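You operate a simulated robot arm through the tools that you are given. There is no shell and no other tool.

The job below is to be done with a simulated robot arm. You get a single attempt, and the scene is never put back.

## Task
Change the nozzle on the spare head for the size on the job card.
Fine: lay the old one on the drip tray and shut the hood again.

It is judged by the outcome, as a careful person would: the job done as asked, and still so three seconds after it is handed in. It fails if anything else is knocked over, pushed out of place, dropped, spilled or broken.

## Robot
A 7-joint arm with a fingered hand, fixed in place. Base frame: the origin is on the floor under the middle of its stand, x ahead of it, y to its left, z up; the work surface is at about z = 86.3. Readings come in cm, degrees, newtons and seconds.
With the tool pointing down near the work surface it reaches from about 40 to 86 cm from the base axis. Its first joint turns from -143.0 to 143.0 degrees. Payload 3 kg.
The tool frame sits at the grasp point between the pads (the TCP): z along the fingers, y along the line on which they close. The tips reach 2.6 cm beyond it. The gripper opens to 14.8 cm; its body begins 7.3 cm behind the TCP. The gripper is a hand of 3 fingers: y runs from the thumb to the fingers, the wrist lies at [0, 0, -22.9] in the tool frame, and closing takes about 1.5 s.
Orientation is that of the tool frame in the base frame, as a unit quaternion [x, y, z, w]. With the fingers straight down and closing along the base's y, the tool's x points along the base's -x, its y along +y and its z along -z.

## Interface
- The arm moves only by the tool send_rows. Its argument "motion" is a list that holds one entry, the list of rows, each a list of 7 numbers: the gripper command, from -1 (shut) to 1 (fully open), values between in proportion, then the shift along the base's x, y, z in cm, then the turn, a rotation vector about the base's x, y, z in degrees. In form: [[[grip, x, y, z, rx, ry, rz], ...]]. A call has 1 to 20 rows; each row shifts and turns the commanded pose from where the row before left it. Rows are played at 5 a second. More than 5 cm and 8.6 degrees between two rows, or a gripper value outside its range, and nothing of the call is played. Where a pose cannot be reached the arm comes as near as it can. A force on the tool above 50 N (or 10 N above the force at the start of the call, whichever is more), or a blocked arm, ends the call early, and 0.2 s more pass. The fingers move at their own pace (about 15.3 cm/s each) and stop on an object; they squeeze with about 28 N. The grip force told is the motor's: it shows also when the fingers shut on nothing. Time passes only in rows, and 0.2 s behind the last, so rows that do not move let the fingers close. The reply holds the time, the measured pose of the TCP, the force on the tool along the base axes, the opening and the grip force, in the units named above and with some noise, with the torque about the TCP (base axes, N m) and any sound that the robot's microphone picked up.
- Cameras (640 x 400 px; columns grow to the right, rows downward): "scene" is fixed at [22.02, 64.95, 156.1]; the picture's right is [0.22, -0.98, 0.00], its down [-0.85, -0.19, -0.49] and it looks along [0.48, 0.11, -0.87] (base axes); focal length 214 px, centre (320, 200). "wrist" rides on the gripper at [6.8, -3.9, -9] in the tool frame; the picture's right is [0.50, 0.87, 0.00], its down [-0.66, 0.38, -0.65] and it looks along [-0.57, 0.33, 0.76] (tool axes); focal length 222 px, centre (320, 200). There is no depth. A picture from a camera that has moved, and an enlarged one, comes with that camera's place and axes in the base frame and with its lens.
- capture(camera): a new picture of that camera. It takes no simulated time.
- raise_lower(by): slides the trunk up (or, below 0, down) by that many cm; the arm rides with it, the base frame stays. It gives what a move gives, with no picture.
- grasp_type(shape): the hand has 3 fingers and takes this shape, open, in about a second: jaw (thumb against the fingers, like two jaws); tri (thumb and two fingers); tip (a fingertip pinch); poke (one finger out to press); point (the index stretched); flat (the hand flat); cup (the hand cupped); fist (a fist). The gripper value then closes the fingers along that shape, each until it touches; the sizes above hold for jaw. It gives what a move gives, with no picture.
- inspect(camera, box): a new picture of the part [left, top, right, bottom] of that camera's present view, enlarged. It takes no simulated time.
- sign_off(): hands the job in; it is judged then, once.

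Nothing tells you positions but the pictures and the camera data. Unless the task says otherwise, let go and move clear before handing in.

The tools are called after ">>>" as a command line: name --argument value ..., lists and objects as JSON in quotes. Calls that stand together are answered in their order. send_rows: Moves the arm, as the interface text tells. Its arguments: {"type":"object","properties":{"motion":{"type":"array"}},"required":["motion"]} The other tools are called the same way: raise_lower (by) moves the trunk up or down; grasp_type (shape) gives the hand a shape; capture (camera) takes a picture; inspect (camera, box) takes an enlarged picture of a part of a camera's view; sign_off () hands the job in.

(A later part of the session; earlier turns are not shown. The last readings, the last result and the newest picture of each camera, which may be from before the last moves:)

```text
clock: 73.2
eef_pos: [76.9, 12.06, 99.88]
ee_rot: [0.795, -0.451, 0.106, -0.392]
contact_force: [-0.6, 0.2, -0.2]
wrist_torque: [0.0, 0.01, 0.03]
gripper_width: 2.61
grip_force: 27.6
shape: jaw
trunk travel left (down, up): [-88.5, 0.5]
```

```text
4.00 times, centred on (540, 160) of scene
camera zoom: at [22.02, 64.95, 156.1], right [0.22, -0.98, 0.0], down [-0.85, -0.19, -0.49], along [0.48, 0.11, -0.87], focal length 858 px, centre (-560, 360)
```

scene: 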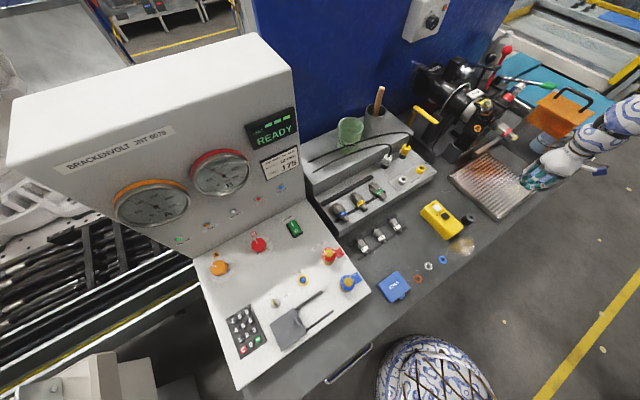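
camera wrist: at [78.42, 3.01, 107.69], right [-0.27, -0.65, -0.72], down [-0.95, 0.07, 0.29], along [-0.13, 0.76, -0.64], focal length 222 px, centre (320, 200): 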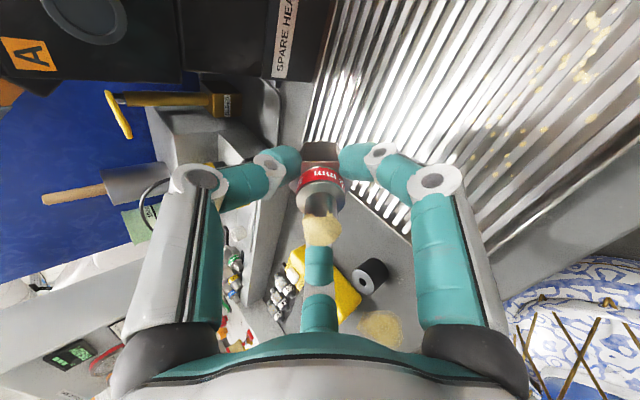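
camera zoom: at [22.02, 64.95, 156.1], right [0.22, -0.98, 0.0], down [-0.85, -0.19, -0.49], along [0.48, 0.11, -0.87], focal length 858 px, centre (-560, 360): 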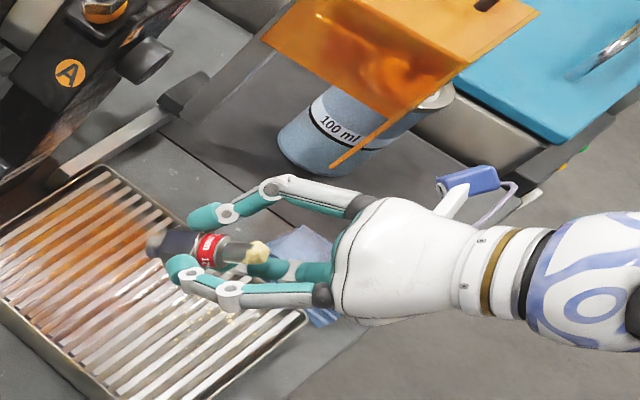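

The nozzle is above the tray. I lower it 5 cm, then in small steps until it touches.

>>> send_rows --motion '[[[-1, 0, 0, -1.7, 0, 0, 0], [-1, 0, 0, -1.7, 0, 0, 0], [-1, 0, 0, -1.4, 0, 0, 0], [-1, 0, 0, 0, 0, 0, 0]]]'

>>> inspect --camera "scene" --box '[460, 130, 588, 210]'

>>> inspect --camera "wrist" --box '[240, 110, 400, 210]'

```text
clock: 74.2
eef_pos: [76.84, 11.96, 95.22]
ee_rot: [0.794, -0.451, 0.106, -0.394]
contact_force: [0.1, -0.2, -0.6]
wrist_torque: [0.02, 0.04, 0.0]
gripper_width: 2.61
grip_force: 28.1
shape: jaw
trunk travel left (down, up): [-88.5, 0.5]
```

```text
5.00 times, centred on (524, 170) of scene
camera zoom: at [22.02, 64.95, 156.1], right [0.22, -0.98, 0.0], down [-0.85, -0.19, -0.49], along [0.48, 0.11, -0.87], focal length 1072 px, centre (-700, 350)
```

zoom: 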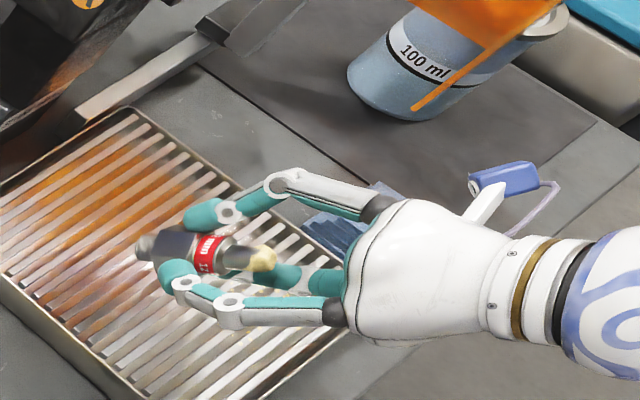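

```text
4.00 times, centred on (320, 160) of wrist
camera zoom: at [78.47, 2.94, 102.87], right [-0.27, -0.64, -0.72], down [-0.95, 0.07, 0.29], along [-0.13, 0.76, -0.64], focal length 888 px, centre (320, 360)
```

zoom: 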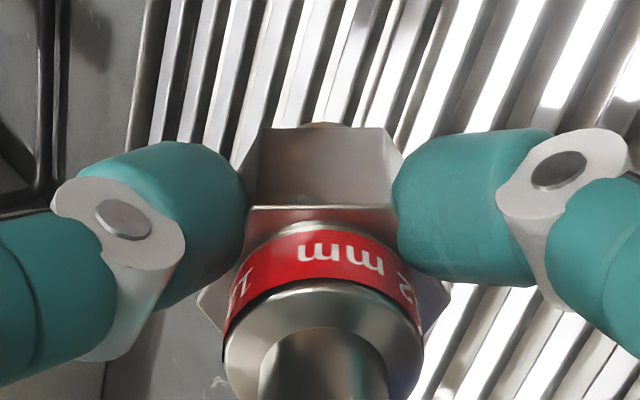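

No contact yet; continuing down in small steps.

>>> send_rows --motion '[[[-1, 0, 0, -0.5, 0, 0, 0], [-1, 0, 0, -0.5, 0, 0, 0], [-1, 0, 0, -0.4, 0, 0, 0], [-1, 0, 0, 0, 0, 0, 0]]]'

```text
clock: 75.2
eef_pos: [76.9, 11.92, 93.84]
ee_rot: [0.793, -0.453, 0.107, -0.394]
contact_force: [-0.1, 0.3, 0.8]
wrist_torque: [-0.06, -0.02, -0.02]
gripper_width: 2.63
grip_force: 28.0
shape: jaw
trunk travel left (down, up): [-88.5, 0.5]
```

>>> send_rows --motion '[[[-1, 0, 0, -0.3, 0, 0, 0], [-1, 0, 0, -0.3, 0, 0, 0], [-1, 0, 0, 0, 0, 0, 0]]]'

>>> inspect --camera "scene" --box '[460, 140, 540, 190]'

```text
clock: 76.0
eef_pos: [76.84, 12.01, 93.21]
ee_rot: [0.794, -0.453, 0.105, -0.392]
contact_force: [0.3, 0.1, -0.1]
wrist_torque: [-0.02, -0.02, 0.01]
gripper_width: 2.61
grip_force: 27.9
shape: jaw
trunk travel left (down, up): [-88.5, 0.5]
```

```text
8.00 times, centred on (500, 165) of scene
camera zoom: at [22.02, 64.95, 156.1], right [0.22, -0.98, 0.0], down [-0.85, -0.19, -0.49], along [0.48, 0.11, -0.87], focal length 1716 px, centre (-1120, 480)
```

zoom: 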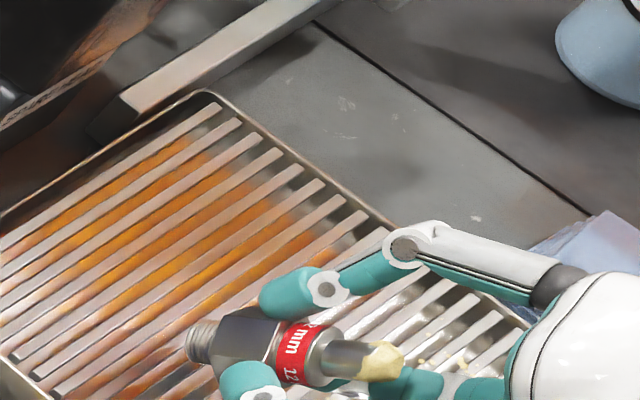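

>>> send_rows --motion '[[[-1, 0, 0, -0.3, 0, 0, 0], [-1, 0, 0, -0.3, 0, 0, 0], [-1, 0, 0, 0, 0, 0, 0]]]'

```text
clock: 76.8
eef_pos: [76.88, 12.13, 92.57]
ee_rot: [0.793, -0.453, 0.106, -0.393]
contact_force: [-1.5, -0.7, 1.8]
wrist_torque: [0.03, -0.02, 0.02]
gripper_width: 2.64
grip_force: 27.6
shape: jaw
trunk travel left (down, up): [-88.5, 0.5]
```

A first light touch shows (1.8 N). One more small step to confirm.

>>> send_rows --motion '[[[-1, 0, 0, -0.2, 0, 0, 0], [-1, 0, 0, 0, 0, 0, 0]]]'

>>> inspect --camera "scene" --box '[460, 140, 540, 190]'

>>> capture --camera "wrist"

```text
clock: 77.4
eef_pos: [76.78, 12.02, 92.59]
ee_rot: [0.793, -0.452, 0.106, -0.394]
contact_force: [-1.8, -2.8, 10.7]
wrist_torque: [0.17, -0.17, 0.0]
gripper_width: 2.67
grip_force: 28.2
shape: jaw
trunk travel left (down, up): [-88.5, 0.5]
```

```text
8.00 times, centred on (500, 165) of scene
camera zoom: at [22.02, 64.95, 156.1], right [0.22, -0.98, 0.0], down [-0.85, -0.19, -0.49], along [0.48, 0.11, -0.87], focal length 1716 px, centre (-1120, 480)
```

zoom: 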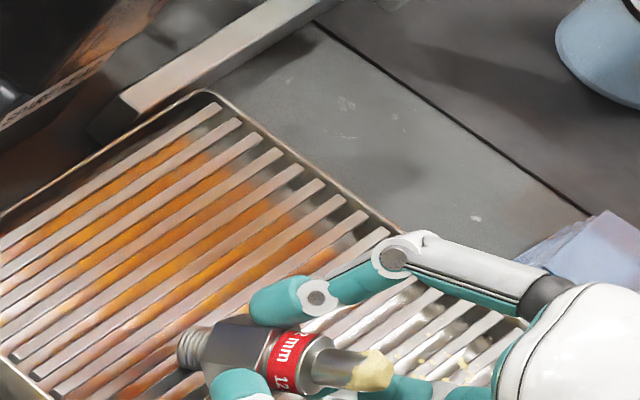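

```text
taken
camera wrist: at [78.35, 3.01, 100.21], right [-0.26, -0.64, -0.72], down [-0.96, 0.07, 0.29], along [-0.13, 0.76, -0.64], focal length 222 px, centre (320, 200)
```

wrist: 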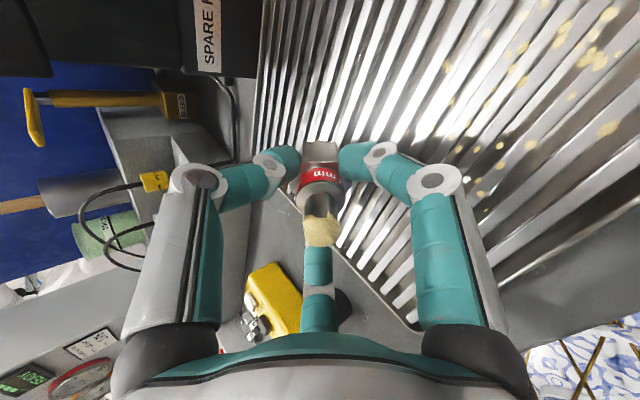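

Contact is made at z≈92.6 with the threaded end on the grate. I open the fingers while easing the hand up and back so the nozzle settles on its side.

>>> send_rows --motion '[[[-0.4, 0, 0, 0.3, 0, 0, 0], [0.2, -0.1, -0.1, 0.5, 0, 0, 0], [0.5, -0.4, -0.4, 0.6, 0, 0, 0], [0.5, -0.6, -0.6, 0.7, 0, 0, 0], [0.5, -0.8, -0.8, 0.9, 0, 0, 0], [0.5, -1, -1, 1.2, 0, 0, 0]]]'

>>> capture --camera "wrist"

>>> inspect --camera "scene" --box '[460, 130, 588, 210]'

```text
clock: 78.8
eef_pos: [73.85, 9.09, 96.68]
ee_rot: [0.793, -0.452, 0.106, -0.394]
contact_force: [0.5, 0.2, 1.1]
wrist_torque: [0.0, 0.0, -0.03]
gripper_width: 11.06
grip_force: 0.1
shape: jaw
trunk travel left (down, up): [-88.5, 0.5]
```

```text
taken
camera wrist: at [75.37, 0.12, 104.28], right [-0.27, -0.64, -0.72], down [-0.95, 0.07, 0.29], along [-0.13, 0.76, -0.63], focal length 222 px, centre (320, 200)
```

wrist: 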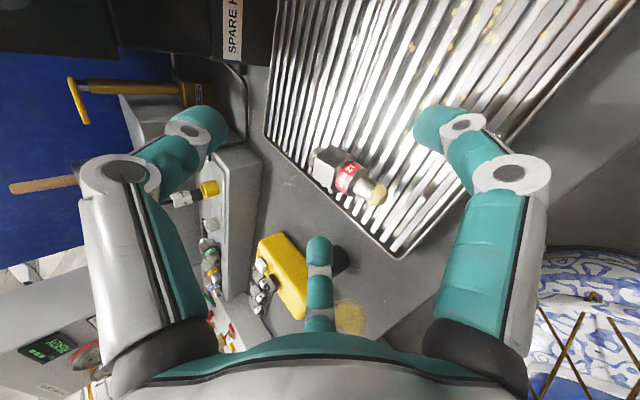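

```text
5.00 times, centred on (524, 170) of scene
camera zoom: at [22.02, 64.95, 156.1], right [0.22, -0.98, 0.0], down [-0.85, -0.19, -0.49], along [0.48, 0.11, -0.87], focal length 1072 px, centre (-700, 350)
```

zoom: 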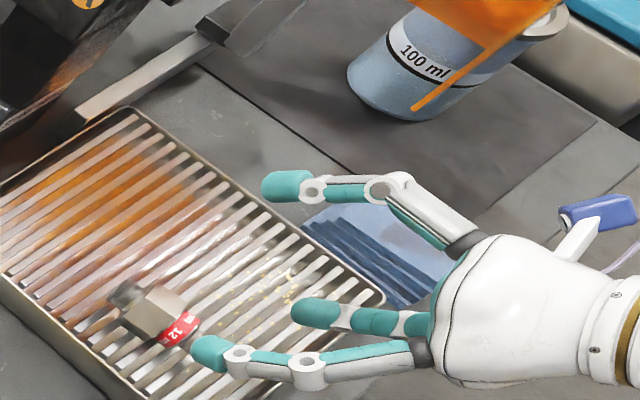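

The old nozzle now lies on its side on the grate. I check it closely.

>>> inspect --camera "wrist" --box '[280, 120, 440, 220]'

>>> inspect --camera "scene" --box '[460, 170, 524, 210]'

```text
4.00 times, centred on (360, 170) of wrist
camera zoom: at [75.37, 0.12, 104.28], right [-0.27, -0.64, -0.72], down [-0.95, 0.07, 0.29], along [-0.13, 0.76, -0.63], focal length 888 px, centre (160, 320)
```

zoom: 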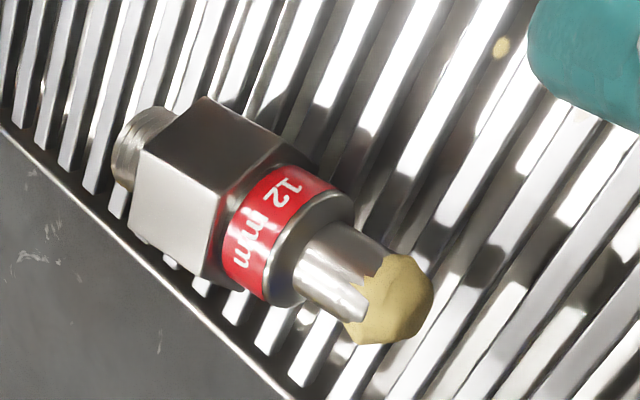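

```text
10.00 times, centred on (492, 190) of scene
camera zoom: at [22.02, 64.95, 156.1], right [0.22, -0.98, 0.0], down [-0.85, -0.19, -0.49], along [0.48, 0.11, -0.87], focal length 2145 px, centre (-1400, 300)
```

zoom: 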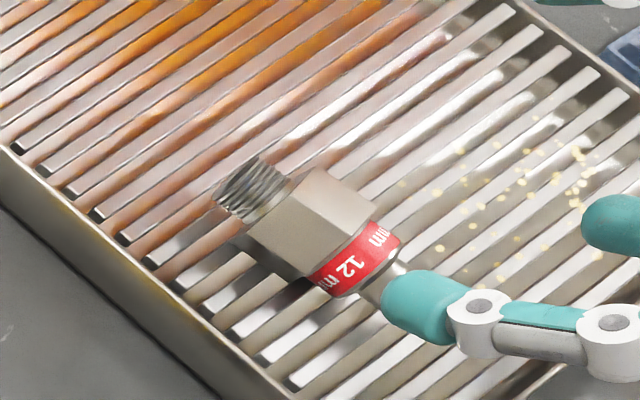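

The old nozzle rests securely inside the tray. Next I go to the rack for the green 12 mm nozzle: first up and clear of the tray, then across at z≈103 with the fingers partly closed.

>>> send_rows --motion '[[[0.2, 0.7, 0.7, 2.3, 0, 0, 0], [-0.1, 1.2, 1.2, 2.5, 0, 0, 0], [-0.2, 1.3, 1.3, 1.6, 0, 0, 0], [-0.2, -1.84, 3.25, 0, 0, 0, 0], [-0.2, -1.84, 3.25, 0, 0, 0, 0], [-0.2, -1.84, 3.25, 0, 0, 0, 0], [-0.2, -1.84, 3.25, 0, 0, 0, 0], [-0.2, -1.84, 3.25, 0, 0, 0, 0], [-0.2, -1.84, 3.25, 0, 0, 0, 0], [-0.2, -1.84, 3.25, 0, 0, 0, 0], [-0.2, -1.84, 3.25, 0, 0, 0, 0]]]'

>>> capture --camera "wrist"

>>> capture --camera "scene"

```text
clock: 81.2
eef_pos: [65.0, 38.96, 99.51]
ee_rot: [0.794, -0.453, 0.105, -0.393]
contact_force: [0.5, 0.3, 0.1]
wrist_torque: [0.0, -0.03, -0.01]
gripper_width: 5.94
grip_force: 0.0
shape: jaw
out of reach, approached as far as the arm can: row 2, 3, 4, 5, 6, 7
trunk travel left (down, up): [-88.5, 0.5]
```

```text
taken
camera wrist: at [66.57, 29.95, 107.14], right [-0.27, -0.64, -0.72], down [-0.95, 0.07, 0.29], along [-0.13, 0.76, -0.63], focal length 222 px, centre (320, 200)
```

wrist: 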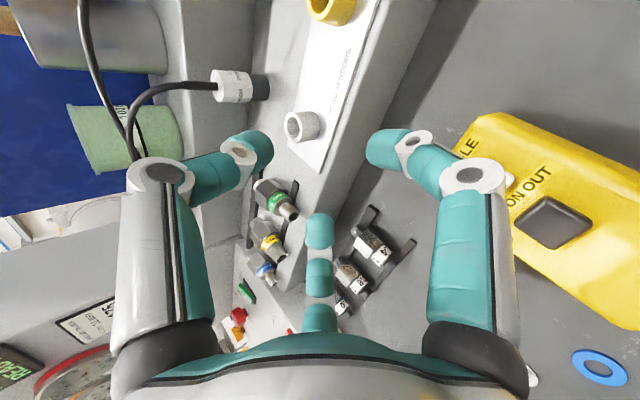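

```text
taken
```

scene: 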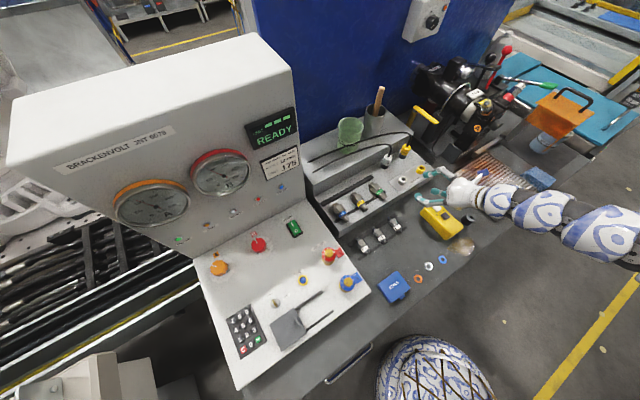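

The arm clipped a little but is clear, in front of the rack at (65, 39, 99.5). I back off a few centimetres and try the fingertip-pinch shape, which should let me grip the nozzle on the rack nearly along its axis.

>>> send_rows --motion '[[[-0.2, -2, -2, 1, 0, 0, 0], [-0.2, -0.5, -0.5, 0.5, 0, 0, 0]]]'

>>> grasp_type --shape "tip"

>>> capture --camera "wrist"

>>> inspect --camera "scene" --box '[380, 140, 540, 240]'

```text
clock: 82.0
eef_pos: [66.19, 33.84, 98.05]
ee_rot: [0.8, -0.446, 0.128, -0.379]
contact_force: [-0.1, -0.5, -0.4]
wrist_torque: [0.0, 0.0, -0.03]
gripper_width: 5.96
grip_force: 0.0
shape: jaw
out of reach, approached as far as the arm can: row 1, 2
trunk travel left (down, up): [-88.5, 0.5]
stopped in row 2: the arm was blocked; the commanded pose is now the measured one
```

```text
clock: 82.9
eef_pos: [66.26, 33.8, 98.04]
ee_rot: [0.801, -0.446, 0.128, -0.378]
contact_force: [-0.2, -0.1, 0.1]
wrist_torque: [0.02, -0.01, -0.01]
gripper_width: 14.8
grip_force: 0.2
shape: tip
trunk travel left (down, up): [-88.5, 0.5]
```

```text
taken
camera wrist: at [67.59, 25.25, 106.24], right [-0.25, -0.68, -0.69], down [-0.96, 0.09, 0.26], along [-0.11, 0.73, -0.68], focal length 222 px, centre (320, 200)
```

wrist: 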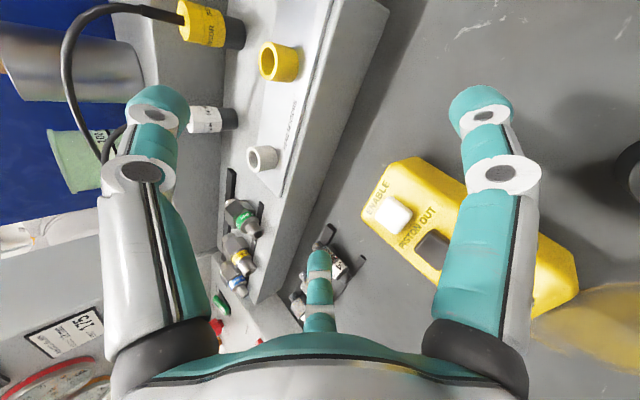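

```text
4.00 times, centred on (460, 190) of scene
camera zoom: at [22.02, 64.95, 156.1], right [0.22, -0.98, 0.0], down [-0.85, -0.19, -0.49], along [0.48, 0.11, -0.87], focal length 858 px, centre (-240, 240)
```

zoom: 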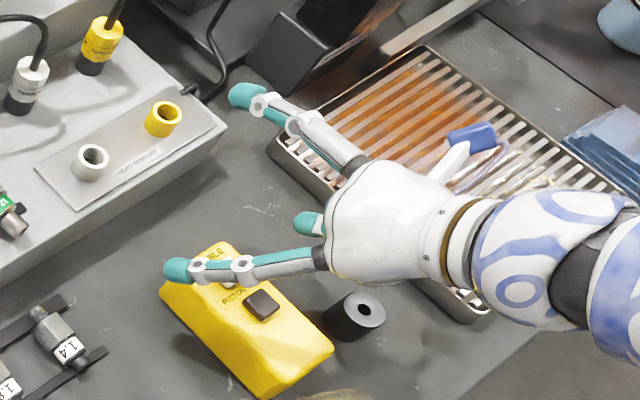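

The arm reported being blocked, probably because the hand roll is at its joint limit here. I check that the tray and everything else is undisturbed before continuing.

>>> capture --camera "scene"

>>> inspect --camera "wrist" --box '[200, 120, 360, 320]'

```text
taken
```

scene: 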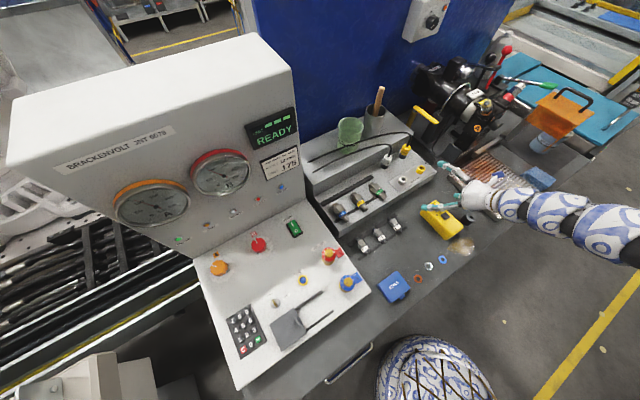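

```text
2.00 times, centred on (280, 220) of wrist
camera zoom: at [67.59, 25.25, 106.24], right [-0.25, -0.68, -0.69], down [-0.96, 0.09, 0.26], along [-0.11, 0.73, -0.68], focal length 444 px, centre (400, 160)
```

zoom: 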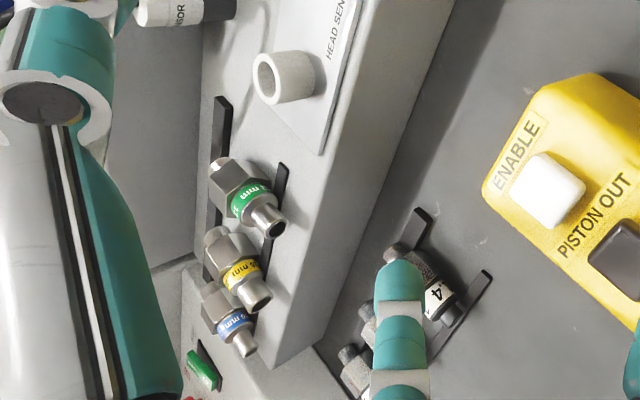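

Everything is undisturbed. The roll is near its limit, so I partly close the fingers and roll the hand back about its own axis toward the camera-on-top orientation.

>>> send_rows --motion '[[[-0.4, 0, 0, 0.5, 4.5, 4.1, -5.6], [-0.4, 0, 0, 0.5, 4.5, 4.1, -5.6], [-0.4, 0, 0, 0.5, 4.5, 4.1, -5.6], [-0.4, 0, 0, 0.5, 4.5, 4.1, -5.6], [-0.4, 0, 0, 0, 4.5, 4.1, -5.6], [-0.4, 0, 0, 0, 4.5, 4.1, -5.6], [-0.4, 0, 0, 0, 4.5, 4.1, -5.6], [-0.4, 0, 0, 0, 4.5, 4.1, -5.6], [-0.4, 0, 0, 0, 4.5, 4.1, -5.6], [-0.4, 0, 0, 0, 4.5, 4.1, -5.6]]]'

>>> capture --camera "wrist"

```text
clock: 85.1
eef_pos: [66.22, 33.83, 99.96]
ee_rot: [-0.306, 0.864, 0.157, 0.368]
contact_force: [-0.5, 0.1, -0.1]
wrist_torque: [0.0, -0.03, 0.03]
gripper_width: 4.46
grip_force: 0.0
shape: tip
trunk travel left (down, up): [-88.5, 0.5]
```

```text
taken
camera wrist: at [60.23, 23.67, 101.14], right [-0.83, 0.45, -0.33], down [-0.24, 0.23, 0.94], along [0.5, 0.86, -0.08], focal length 222 px, centre (320, 200)
```

wrist: 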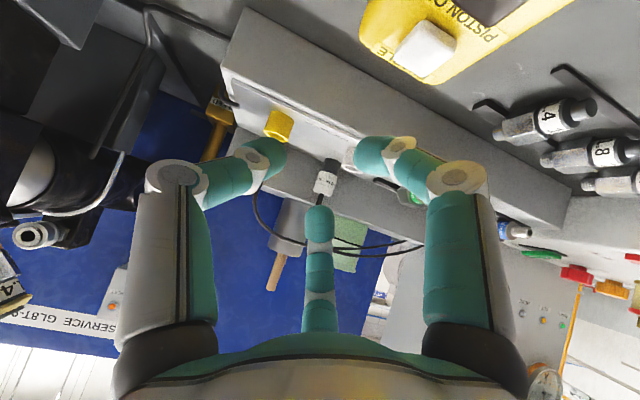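

I check how the pinch shape closes by shutting it here in free space.

>>> send_rows --motion '[[[-1, 0, 0, 0, 0, 0, 0], [-1, 0, 0, 0, 0, 0, 0], [-1, 0, 0, 0, 0, 0, 0]]]'

>>> inspect --camera "wrist" --box '[160, 100, 480, 300]'

>>> inspect --camera "scene" --box '[400, 140, 528, 220]'

```text
clock: 85.9
eef_pos: [66.4, 33.8, 100.08]
ee_rot: [-0.307, 0.863, 0.157, 0.369]
contact_force: [-0.6, 0.2, 0.0]
wrist_torque: [0.01, -0.01, 0.01]
gripper_width: 0.01
grip_force: 28.3
shape: tip
trunk travel left (down, up): [-88.5, 0.5]
```

```text
2.00 times, centred on (320, 200) of wrist
camera zoom: at [60.24, 23.65, 101.15], right [-0.83, 0.45, -0.33], down [-0.24, 0.24, 0.94], along [0.5, 0.86, -0.09], focal length 444 px, centre (320, 200)
```

zoom: 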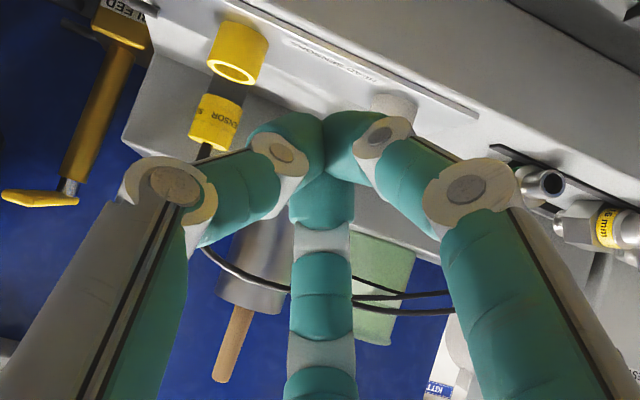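

```text
5.00 times, centred on (464, 180) of scene
camera zoom: at [22.02, 64.95, 156.1], right [0.22, -0.98, 0.0], down [-0.85, -0.19, -0.49], along [0.48, 0.11, -0.87], focal length 1072 px, centre (-400, 300)
```

zoom: 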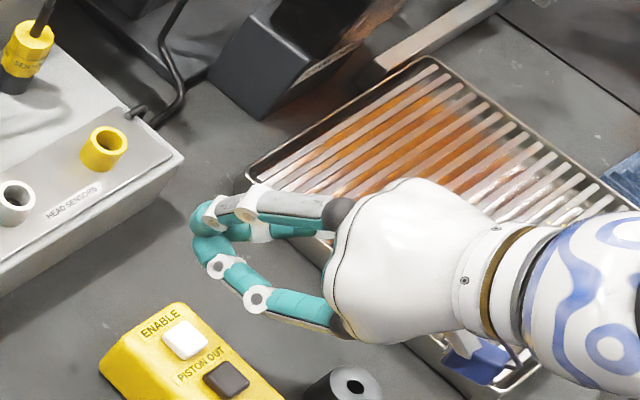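

All three fingers close together in this shape too, so I will pick the nozzle from nearly straight above instead, pinching its sides with two fingers and the thumb at its tip end. First I rise, roll the hand 90° and pitch it nearly vertical, well above the rack.

>>> send_rows --motion '[[[-0.3, 0.2, 0.4, 2.7, 4.43, 4.08, -5.56], [-0.3, 0.2, 0.4, 2.7, 4.43, 4.08, -5.56], [-0.3, 0.2, 0.4, 2.7, 4.43, 4.08, -5.56], [-0.3, 0.2, 0.4, 2.7, 4.43, 4.08, -5.56], [-0.3, 0.2, 0.4, 2.7, 4.43, 4.08, -5.56], [-0.3, 0.2, 0.4, 2.7, 4.43, 4.08, -5.56], [-0.3, 0.2, 0.4, 2.7, 4.43, 4.08, -5.56], [-0.3, 0.2, 0.4, 2.7, 4.43, 4.08, -5.56], [-0.3, 0.2, 0.4, 2.7, 4.43, 4.08, -5.56], [-0.3, 0.2, 0.4, 2.7, 4.43, 4.08, -5.56], [-0.3, 0.2, 0.4, 2.7, 4.43, 4.08, -5.56]]]'

```text
clock: 88.3
eef_pos: [74.56, 44.77, 124.24]
ee_rot: [0.28, 0.865, 0.368, 0.197]
contact_force: [-0.5, -1.0, 0.3]
wrist_torque: [0.07, -0.03, -0.03]
gripper_width: 5.16
grip_force: 0.1
shape: tip
out of reach, approached as far as the arm can: row 2, 3, 4, 5, 6, 7, 8, 9, 10, 11
trunk travel left (down, up): [-88.5, 0.5]
```

The arm drifted outward because of the inner limit but stayed high and clear. I pitch the hand toward vertical while drawing back to about (67, 39, 128).

>>> send_rows --motion '[[[-0.3, -0.8, -0.8, 1, -5.3, 5.3, 0], [-0.3, -1.2, -1.0, 1, -5.3, 5.3, 0], [-0.3, -1.5, -1.2, 1, -5.3, 5.3, 0], [-0.3, -1.8, -1.3, 1, -5.3, 5.3, 0], [-0.3, -1.8, -1.4, 1, -5.3, 5.3, 0]]]'

>>> capture --camera "wrist"

```text
clock: 89.7
eef_pos: [76.23, 40.0, 122.31]
ee_rot: [0.426, 0.877, 0.219, 0.045]
contact_force: [1.0, -0.3, -0.6]
wrist_torque: [0.0, 0.02, 0.03]
gripper_width: 5.17
grip_force: 0.1
shape: tip
out of reach, approached as far as the arm can: row 1, 2, 3, 4, 5
trunk travel left (down, up): [-88.5, 0.5]
stopped in row 5: the arm was blocked; the commanded pose is now the measured one
```

```text
taken
camera wrist: at [66.67, 39.97, 129.58], right [0.31, 0.85, 0.42], down [0.52, -0.52, 0.68], along [0.8, 0.0, -0.6], focal length 222 px, centre (320, 200)
```

wrist: 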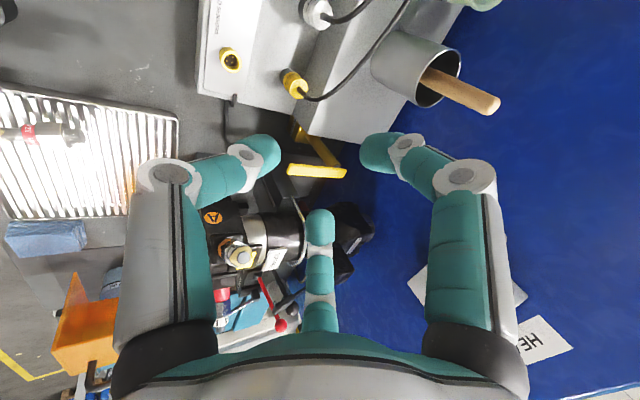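

The arm reports being blocked again while clear of everything. I test which motion is free with a small pure pitch.

>>> send_rows --motion '[[[-0.3, 0, 0, 0, -3.5, 3.5, 0], [-0.3, 0, 0, 0, 0, 0, 0]]]'

>>> capture --camera "scene"

```text
clock: 90.3
eef_pos: [75.32, 38.36, 122.1]
ee_rot: [0.426, 0.885, 0.185, 0.025]
contact_force: [-0.5, 0.0, -0.2]
wrist_torque: [0.0, 0.0, 0.01]
gripper_width: 5.19
grip_force: 0.0
shape: tip
out of reach, approached as far as the arm can: row 1
trunk travel left (down, up): [-88.5, 0.5]
```

```text
taken
```

scene: 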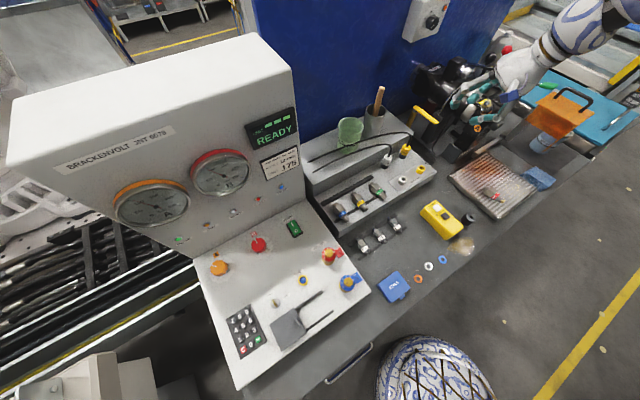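

The wrist is pinned by a joint limit in this orientation. Earlier, at yaw near 0, I could hold the tool vertical near (66, 36, 120), so I roll back 45° and see if it frees up.

>>> send_rows --motion '[[[-0.3, 0, 0, 0, -1.5, -2.3, 7], [-0.3, 0, 0, 0, -1.5, -2.3, 7], [-0.3, 0, 0, 0, -1.5, -2.3, 7], [-0.3, 0, 0, 0, -1.5, -2.3, 7]]]'

```text
clock: 91.3
eef_pos: [75.35, 38.31, 122.01]
ee_rot: [0.185, 0.965, 0.168, 0.079]
contact_force: [-0.1, 0.2, -0.1]
wrist_torque: [-0.01, 0.01, 0.02]
gripper_width: 5.15
grip_force: 0.1
shape: tip
trunk travel left (down, up): [-88.5, 0.5]
```

Rolling is free. Now pitch to vertical in place.

>>> send_rows --motion '[[[-0.3, -0.5, -0.5, 0, -5.8, 4.2, 0], [-0.3, -0.5, -0.5, 0, -5.8, 4.2, 0], [-0.3, -0.5, -0.5, 0, -5.8, 4.2, 0]]]'

```text
clock: 92.1
eef_pos: [74.7, 38.06, 121.9]
ee_rot: [0.188, 0.97, 0.141, 0.066]
contact_force: [-0.2, -0.7, -0.2]
wrist_torque: [0.0, 0.03, 0.03]
gripper_width: 5.14
grip_force: 0.0
shape: tip
out of reach, approached as far as the arm can: row 1, 2, 3
trunk travel left (down, up): [-88.5, 0.5]
```

Pitching stalls here. I move back toward a region where the vertical tool worked before, around (72, 26, 122), and pitch there.

>>> send_rows --motion '[[[-0.3, -0.5, -3, 0.3, 0, 0, 0], [-0.3, -0.5, -3, 0.3, 0, 0, 0], [-0.3, -0.5, -3, 0.3, 0, 0, 0], [-0.3, -0.5, -3, 0.3, 0, 0, 0]]]'

```text
clock: 93.1
eef_pos: [75.42, 27.68, 122.34]
ee_rot: [0.187, 0.97, 0.14, 0.064]
contact_force: [-0.4, 0.2, 0.2]
wrist_torque: [0.02, 0.02, -0.02]
gripper_width: 5.17
grip_force: 0.0
shape: tip
out of reach, approached as far as the arm can: row 3, 4
trunk travel left (down, up): [-88.5, 0.5]
```

>>> send_rows --motion '[[[-0.3, 0, 0, 0, -5.8, 4.2, 0], [-0.3, 0, 0, 0, -5.8, 4.2, 0]]]'

```text
clock: 93.7
eef_pos: [73.77, 28.17, 122.58]
ee_rot: [0.19, 0.981, 0.027, 0.014]
contact_force: [-1.2, 1.3, 1.5]
wrist_torque: [-0.12, -0.1, -0.01]
gripper_width: 5.2
grip_force: 0.0
shape: tip
out of reach, approached as far as the arm can: row 2
trunk travel left (down, up): [-88.5, 0.5]
```

The tool is vertical now. I go toward the rack keeping it vertical.

>>> send_rows --motion '[[[-0.3, -0.8, 3.2, 0, -1.5, 1, 0], [-0.3, -0.8, 3.2, 0, -1, 1, 0], [-0.3, -0.8, 3.2, 0, 0, 0, 0], [-0.3, -0.8, 3.2, 0, 0, 0, 0]]]'

>>> capture --camera "wrist"

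```text
clock: 94.7
eef_pos: [65.42, 37.58, 128.41]
ee_rot: [0.19, 0.982, 0.004, 0.001]
contact_force: [0.0, 0.0, 0.2]
wrist_torque: [0.02, 0.03, -0.04]
gripper_width: 5.18
grip_force: 0.2
shape: tip
out of reach, approached as far as the arm can: row 1, 2, 3, 4
trunk travel left (down, up): [-88.5, 0.5]
```

```text
taken
camera wrist: at [57.69, 36.41, 137.51], right [-0.14, 0.99, 0.01], down [0.75, 0.1, 0.66], along [0.65, 0.1, -0.75], focal length 222 px, centre (320, 200)
```

wrist: 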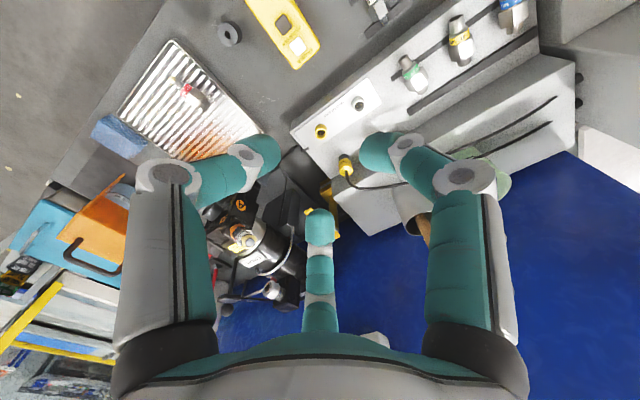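

Good, the tool is vertical at (65.4, 37.6, 128.4). I continue toward a point above the green nozzle.

>>> send_rows --motion '[[[-0.3, -0.3, 3.5, -1, 0, 0, 0], [-0.3, -0.3, 3.5, -1, 0, 0, 0], [-0.3, -0.3, 3.5, -1, 0, 0, 0], [-0.3, -0.3, 3.5, -1, 0, 0, 0]]]'

>>> capture --camera "wrist"

```text
clock: 95.7
eef_pos: [65.49, 37.56, 128.42]
ee_rot: [0.19, 0.982, 0.004, 0.0]
contact_force: [-0.5, 0.3, 0.6]
wrist_torque: [0.0, 0.01, 0.05]
gripper_width: 5.2
grip_force: 0.0
shape: tip
out of reach, approached as far as the arm can: row 1, 2, 3, 4
trunk travel left (down, up): [-88.5, 0.5]
```

```text
taken
camera wrist: at [57.69, 36.4, 137.49], right [-0.14, 0.99, 0.01], down [0.75, 0.1, 0.66], along [0.65, 0.1, -0.75], focal length 222 px, centre (320, 200)
```

wrist: 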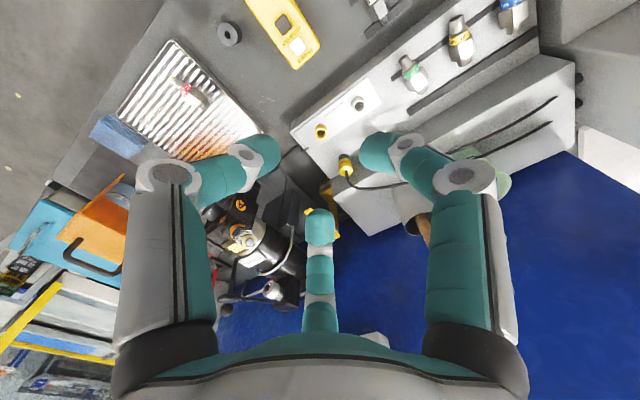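

The arm will not go further this way in its current posture. I go back toward the starting pose (yaw 0, higher) to recover the original arm posture.

>>> send_rows --motion '[[[-0.3, 0, 0, 3, 0, 0, 5.5], [-0.3, 0, 0, 3, 0, 0, 5.5], [-0.3, 0, 0, 3, 0, 0, 5.5], [-0.3, 0, 0, 3, 0, 0, 5.5]]]'

>>> send_rows --motion '[[[-0.3, 0, 1, 2, 0, 0, 0], [-0.3, 0, 1, 2, 0, 0, 0]]]'

```text
clock: 96.7
eef_pos: [65.27, 37.47, 140.67]
ee_rot: [-0.002, 1.0, 0.003, -0.001]
contact_force: [-0.4, 0.5, 0.4]
wrist_torque: [0.02, 0.02, 0.01]
gripper_width: 5.19
grip_force: 0.1
shape: tip
trunk travel left (down, up): [-88.5, 0.5]
```

```text
clock: 97.3
eef_pos: [65.35, 39.25, 144.52]
ee_rot: [-0.001, 1.0, 0.006, 0.0]
contact_force: [0.3, 0.4, -1.1]
wrist_torque: [0.03, 0.01, 0.03]
gripper_width: 5.18
grip_force: 0.0
shape: tip
trunk travel left (down, up): [-88.5, 0.5]
```

Back near the starting pose. Now I try moving toward the rack at this height.

>>> send_rows --motion '[[[-0.3, -0.3, 3.5, 0, 0, 0, 0], [-0.3, -0.3, 3.5, 0, 0, 0, 0], [-0.3, -0.3, 3.5, 0, 0, 0, 0]]]'

```text
clock: 98.1
eef_pos: [60.44, 43.36, 143.31]
ee_rot: [-0.001, 1.0, 0.005, -0.001]
contact_force: [0.0, 0.2, -0.2]
wrist_torque: [-0.02, 0.01, 0.0]
gripper_width: 5.16
grip_force: 0.0
shape: tip
out of reach, approached as far as the arm can: row 1, 2, 3
trunk travel left (down, up): [-88.5, 0.5]
```

The radius is limited at this height, so I descend while moving outward.

>>> send_rows --motion '[[[-0.3, 0, 0.5, -4, 0, 0, 0], [-0.3, 0, 0.5, -4, 0, 0, 0], [-0.3, 0, 0.5, -4, 0, 0, 0], [-0.3, 0, 0.5, -4, 0, 0, 0]]]'

```text
clock: 99.1
eef_pos: [57.46, 44.35, 128.92]
ee_rot: [0.0, 1.0, 0.004, 0.001]
contact_force: [0.0, -0.3, 0.1]
wrist_torque: [-0.03, 0.0, -0.03]
gripper_width: 5.17
grip_force: 0.0
shape: tip
out of reach, approached as far as the arm can: row 1, 2, 3, 4
trunk travel left (down, up): [-88.5, 0.5]
```

Reaching the rack will need the trunk lower. Before choosing the grasp I look closely at how the green nozzle is supported on the rack.

>>> capture --camera "wrist"

>>> inspect --camera "scene" --box '[350, 170, 398, 200]'

```text
taken
camera wrist: at [50.74, 40.5, 137.89], right [-0.5, 0.87, 0.01], down [0.65, 0.37, 0.66], along [0.57, 0.33, -0.75], focal length 222 px, centre (320, 200)
```

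wrist: 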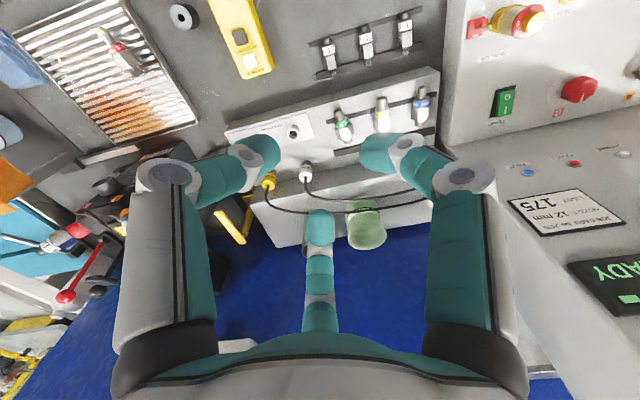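

```text
13.33 times, centred on (374, 185) of scene
camera zoom: at [22.02, 64.95, 156.1], right [0.22, -0.98, 0.0], down [-0.85, -0.19, -0.49], along [0.48, 0.11, -0.87], focal length 2860 px, centre (-400, 400)
```

zoom: 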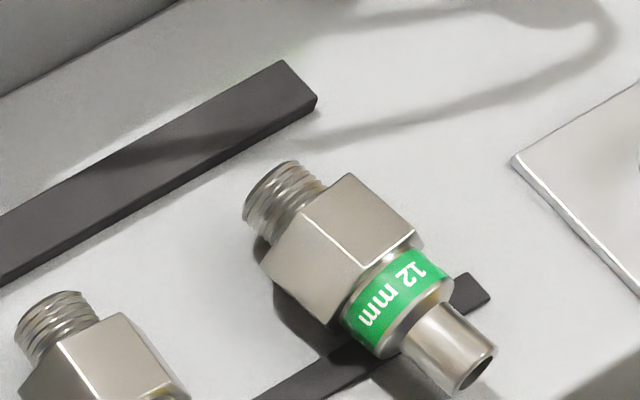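

The nozzle's tip tube overhangs in front of the front bar, so I can grip it along its axis by the tip with a level hand, one finger on top and two lower fingers clearing the rack. To get level safely I go back the proven way: first to (68, 28, 119), keeping the tool vertical.

>>> send_rows --motion '[[[-0.3, 2.6, -2.3, 0.4, 0, 0, 0], [-0.3, 2.6, -2.3, 0.4, 0, 0, 0], [-0.3, 2.6, -2.3, 0.4, 0, 0, 0], [-0.3, 0.78, -2.38, -2.75, 0, 0, 0], [-0.3, 0.78, -2.38, -2.75, 0, 0, 0], [-0.3, 0.78, -2.38, -2.75, 0, 0, 0], [-0.3, 0.78, -2.38, -2.75, 0, 0, 0]]]'

```text
clock: 100.7
eef_pos: [68.65, 27.9, 119.28]
ee_rot: [-0.001, 1.0, 0.003, 0.001]
contact_force: [-0.1, -0.2, 0.6]
wrist_torque: [-0.04, 0.0, 0.01]
gripper_width: 5.18
grip_force: 0.0
shape: tip
trunk travel left (down, up): [-88.5, 0.5]
```

>>> send_rows --motion '[[[-0.3, 0.48, -1.38, -3.66, 0, 0, 0], [-0.3, 0.48, -1.38, -3.66, 0, 0, 0], [-0.3, 0.48, -1.38, -3.66, 0, 0, 0], [-0.3, 0.48, -1.38, -3.66, 0, 0, 0], [-0.3, 0.48, -1.38, -3.66, 0, 0, 0]]]'

```text
clock: 101.9
eef_pos: [65.31, 23.04, 106.88]
ee_rot: [-0.001, 1.0, 0.004, -0.001]
contact_force: [-0.1, -1.1, 0.5]
wrist_torque: [0.02, 0.01, -0.02]
gripper_width: 5.18
grip_force: 0.1
shape: tip
out of reach, approached as far as the arm can: row 2, 3, 4, 5
trunk travel left (down, up): [-88.5, 0.5]
```

It clipped slightly inward, at (65.3, 23, 106.9). I start pitching the hand up while moving toward lower y and lower height, in small steps.

>>> send_rows --motion '[[[-0.3, 1.2, -1.5, -1.5, 5.5, -5.5, 0], [-0.3, 1.2, -1.5, -1.5, 5.5, -5.5, 0], [-0.3, 1.2, -1.5, -1.5, 5.5, -5.5, 0]]]'

```text
clock: 102.7
eef_pos: [70.13, 18.64, 101.86]
ee_rot: [-0.002, 0.979, 0.147, 0.144]
contact_force: [0.2, -0.8, 0.4]
wrist_torque: [-0.04, 0.02, -0.02]
gripper_width: 5.18
grip_force: 0.1
shape: tip
out of reach, approached as far as the arm can: row 3
trunk travel left (down, up): [-88.5, 0.5]
```

>>> send_rows --motion '[[[-0.3, 0.3, 0.1, -1.2, 5.5, -5.5, 0], [-0.3, 0.3, 0.1, -1.2, 5.5, -5.5, 0], [-0.3, 0.3, 0.1, -1, 5.5, -5.5, 0], [-0.3, 0.2, 0.1, -0.5, 5.5, -5.5, 0], [-0.3, 0, 0, 0, 5.5, -5.5, 0], [-0.3, 0, 0, 0, 5.5, -5.5, 0]]]'

>>> capture --camera "wrist"

```text
clock: 104.1
eef_pos: [73.16, 20.06, 99.45]
ee_rot: [0.003, 0.905, 0.292, 0.309]
contact_force: [-0.8, 0.4, -0.1]
wrist_torque: [0.0, 0.0, -0.02]
gripper_width: 5.18
grip_force: 0.1
shape: tip
out of reach, approached as far as the arm can: row 1, 2, 3, 4, 5, 6
trunk travel left (down, up): [-88.5, 0.5]
```

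```text
taken
camera wrist: at [63.29, 13.48, 99.59], right [-0.56, 0.81, 0.18], down [0.1, -0.15, 0.98], along [0.83, 0.56, 0.01], focal length 222 px, centre (320, 200)
```

wrist: 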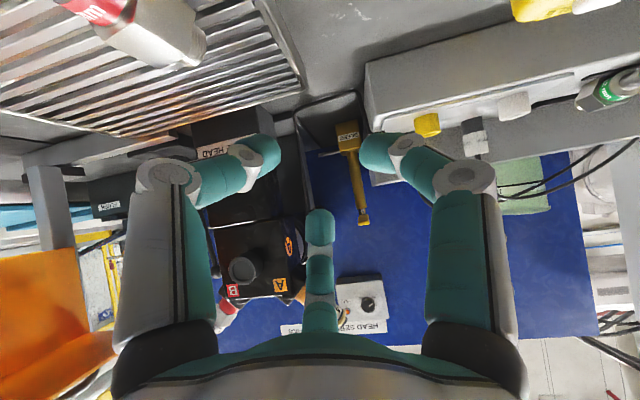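

Half pitched and clear. I continue to level.

>>> send_rows --motion '[[[-0.3, 0, 0, 0.3, 5.5, -5.5, 0], [-0.3, 0, 0, 0.3, 5.5, -5.5, 0], [-0.3, 0, 0, 0.3, 5.5, -5.5, 0], [-0.3, 0, 0, 0.3, 5.5, -5.5, 0]]]'

```text
clock: 105.1
eef_pos: [73.18, 19.95, 99.64]
ee_rot: [0.004, 0.905, 0.291, 0.309]
contact_force: [0.2, -0.7, 0.7]
wrist_torque: [0.02, 0.03, 0.03]
gripper_width: 5.16
grip_force: 0.0
shape: tip
out of reach, approached as far as the arm can: row 1, 2, 3, 4
trunk travel left (down, up): [-88.5, 0.5]
```

Stuck at about 50°. The earlier success was with roll 0, so I roll back 45° here and then try pitching again.

>>> send_rows --motion '[[[-0.3, 0, 0, 0, -4.5, -4.2, 5.1], [-0.3, 0, 0, 0, -4.5, -4.2, 5.1], [-0.3, 0, 0, 0, -4.5, -4.2, 5.1], [-0.3, 0, 0, 0, -4.5, -4.2, 5.1], [-0.3, 0, 0, 0, -4.5, -4.2, 5.1]]]'

>>> send_rows --motion '[[[-0.3, 0, 0, 0, 5.5, -5.5, 0], [-0.3, 0, 0, 0, 5.5, -5.5, 0]]]'

```text
clock: 106.3
eef_pos: [73.17, 20.05, 99.7]
ee_rot: [-0.305, 0.852, 0.168, 0.391]
contact_force: [-0.3, -0.1, -0.2]
wrist_torque: [0.0, 0.01, 0.02]
gripper_width: 5.19
grip_force: 0.1
shape: tip
trunk travel left (down, up): [-88.5, 0.5]
```

```text
clock: 106.9
eef_pos: [73.31, 20.94, 99.86]
ee_rot: [-0.298, 0.84, 0.174, 0.418]
contact_force: [0.6, 0.7, -0.5]
wrist_torque: [-0.04, -0.05, 0.01]
gripper_width: 5.17
grip_force: 0.0
shape: tip
out of reach, approached as far as the arm can: row 1, 2
trunk travel left (down, up): [-88.5, 0.5]
```

Still stuck on this side. I return to the area in front of the head where levelling worked, passing above the old nozzle with margin.

>>> send_rows --motion '[[[-0.6, 1.2, -3.4, 0.3, 0, 0, 0], [-0.8, 1.2, -3.4, 0, 0, 0, 0], [-0.8, 1.2, -3.4, 0, 0, 0, 0], [-0.8, 1.2, -3.2, 0, 0, 0, 0]]]'

>>> capture --camera "wrist"

```text
clock: 108.1
eef_pos: [78.75, 14.0, 99.57]
ee_rot: [-0.317, 0.835, 0.146, 0.425]
contact_force: [0.2, 0.5, 0.3]
wrist_torque: [-0.02, -0.03, 0.0]
gripper_width: 1.5
grip_force: 0.1
shape: tip
out of reach, approached as far as the arm can: row 1, 2, 3, 4
trunk travel left (down, up): [-88.5, 0.5]
stopped in row 4: the arm was blocked; the commanded pose is now the measured one
```

```text
taken
camera wrist: at [72.65, 3.81, 99.65], right [-0.78, 0.45, -0.42], down [-0.36, 0.22, 0.91], along [0.5, 0.86, 0.0], focal length 222 px, centre (320, 200)
```

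wrist: 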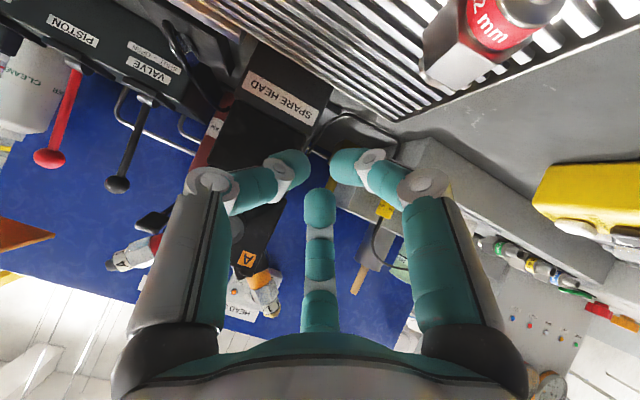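

I return to the vertical tool here, as I had when I first approached the nozzle, to restore that arm posture.

>>> send_rows --motion '[[[-0.8, 0, 0, 1, -5.4, 5.4, 0], [-0.8, 0, 0, 1, -5.4, 5.4, 0], [-0.8, 0, 0, 1, -5.4, 5.4, 0], [-0.8, 0, 0, 1, -5.4, 5.4, 0], [-0.8, 0, 0, 1, -5.4, 5.4, 0], [-0.8, 0, 0, 1, -5.4, 5.4, 0], [-0.8, 0, 0, 1, -5.4, 5.4, 0]]]'

```text
clock: 109.7
eef_pos: [78.19, 13.56, 105.37]
ee_rot: [-0.364, 0.921, 0.021, 0.136]
contact_force: [-1.0, 1.0, 0.3]
wrist_torque: [-0.01, -0.05, -0.01]
gripper_width: 1.48
grip_force: 0.1
shape: tip
out of reach, approached as far as the arm can: row 5, 6, 7
trunk travel left (down, up): [-88.5, 0.5]
```

The posture differs from before. I look at how the forearm lies now.

>>> capture --camera "scene"

```text
taken
```

scene: 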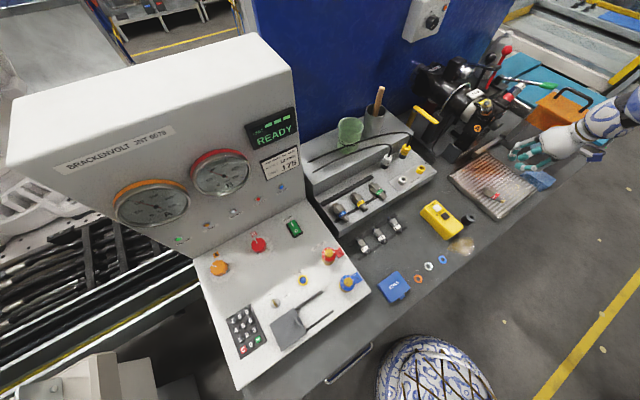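

>>> send_rows --motion '[[[-0.8, -0.5, -1.5, 0.5, -4, 6, 0], [-0.8, -0.5, -1.5, 0.5, -3, 5, 0]]]'

```text
clock: 110.3
eef_pos: [73.98, 10.51, 106.66]
ee_rot: [-0.367, 0.93, -0.001, 0.025]
contact_force: [0.7, 0.1, -0.3]
wrist_torque: [0.01, 0.04, 0.04]
gripper_width: 1.49
grip_force: 0.0
shape: tip
out of reach, approached as far as the arm can: row 1, 2
trunk travel left (down, up): [-88.5, 0.5]
```

Nearly vertical at (74, 10.5, 106.7). I test whether outward motion is possible from here.

>>> send_rows --motion '[[[-0.8, 1.5, -1.5, 0.5, 0, 0, 0], [-0.8, 1.5, -1.5, 0, 0, 0, 0], [-0.8, 2, -1, 0, 0, 0, 0]]]'

```text
clock: 111.1
eef_pos: [75.17, 8.84, 107.2]
ee_rot: [-0.367, 0.93, -0.001, 0.025]
contact_force: [-0.4, 0.1, 0.5]
wrist_torque: [0.0, -0.04, 0.0]
gripper_width: 1.51
grip_force: 0.2
shape: tip
out of reach, approached as far as the arm can: row 1, 2, 3
trunk travel left (down, up): [-88.5, 0.5]
```

The elbow has dropped to the side, which shortens my reach. I try to bring it back up by tilting the hand the other way, pointing down and toward -y, in small steps in free space.

>>> send_rows --motion '[[[-0.8, 0, 0, 1, -7, 0, 0], [-0.8, 0, 0, 1, -7, 0, 0], [-0.8, 0, 0, 1, -7, 0, 0], [-0.8, 0, 0, 0, -7, 0, 0], [-0.8, 0, 0, 0, -7, 0, 0]]]'

>>> capture --camera "scene"

```text
clock: 112.3
eef_pos: [71.92, 7.09, 111.03]
ee_rot: [-0.359, 0.93, -0.078, -0.017]
contact_force: [-0.6, 0.3, 0.5]
wrist_torque: [0.03, 0.01, -0.01]
gripper_width: 1.48
grip_force: 0.0
shape: tip
out of reach, approached as far as the arm can: row 1, 2, 3, 4, 5
trunk travel left (down, up): [-88.5, 0.5]
```

```text
taken
```

scene: 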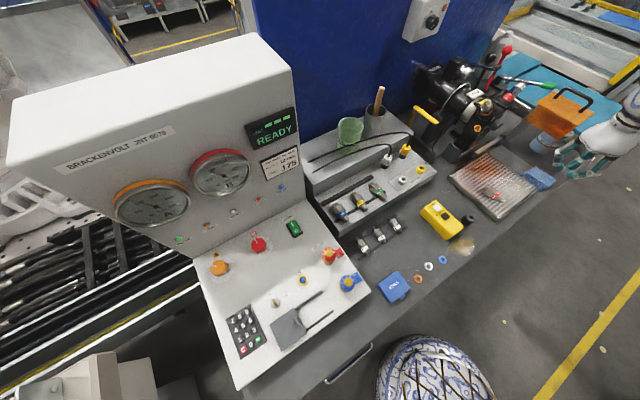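

Only about 9° of tilt was possible. I go vertical and climb to the high pose near (83, -7, 138), where the arm was in its good posture before.

>>> send_rows --motion '[[[-0.8, 0, 0, 1, 6, 1, 0], [-0.8, 0.5, -1, 3, 3, 0.4, 0], [-0.8, 1, -1.5, 4, 0, 0, 0], [-0.8, 1, -1.5, 4, 0, 0, 0], [-0.8, 1, -1.5, 4, 0, 0, 0], [-0.8, 1, -1.5, 4, 0, 0, 0], [-0.8, 1, -1, 4, 0, 0, 0]]]'

```text
clock: 113.9
eef_pos: [81.94, 0.81, 132.16]
ee_rot: [-0.36, 0.933, 0.001, 0.001]
contact_force: [-0.3, -0.4, 0.6]
wrist_torque: [0.0, 0.0, 0.02]
gripper_width: 1.49
grip_force: 0.1
shape: tip
out of reach, approached as far as the arm can: row 1, 2, 3, 4, 5
trunk travel left (down, up): [-88.5, 0.5]
```

>>> send_rows --motion '[[[-0.8, 1, 3.5, -0.5, 0, 0, 0], [-0.8, 1, 3.5, -0.5, 0, 0, 0], [-0.8, 1, 3.5, -0.5, 0, 0, 0]]]'

```text
clock: 114.7
eef_pos: [84.03, 10.62, 130.85]
ee_rot: [-0.361, 0.933, -0.001, 0.001]
contact_force: [-0.1, 0.9, 0.3]
wrist_torque: [-0.08, -0.04, 0.01]
gripper_width: 1.5
grip_force: 0.1
shape: tip
out of reach, approached as far as the arm can: row 3
trunk travel left (down, up): [-88.5, 0.5]
```

>>> send_rows --motion '[[[-0.8, 0, 0, -4, 0, 0, 0], [-0.8, 0, 0, -4, 0, 0, 0], [-0.8, 0, 0, -3, 0, 0, 0]]]'

```text
clock: 115.5
eef_pos: [82.27, 10.9, 124.11]
ee_rot: [-0.361, 0.933, 0.001, 0.002]
contact_force: [0.3, 0.1, -0.2]
wrist_torque: [0.0, 0.0, 0.0]
gripper_width: 1.47
grip_force: 0.0
shape: tip
out of reach, approached as far as the arm can: row 1, 2, 3
trunk travel left (down, up): [-88.5, 0.5]
```

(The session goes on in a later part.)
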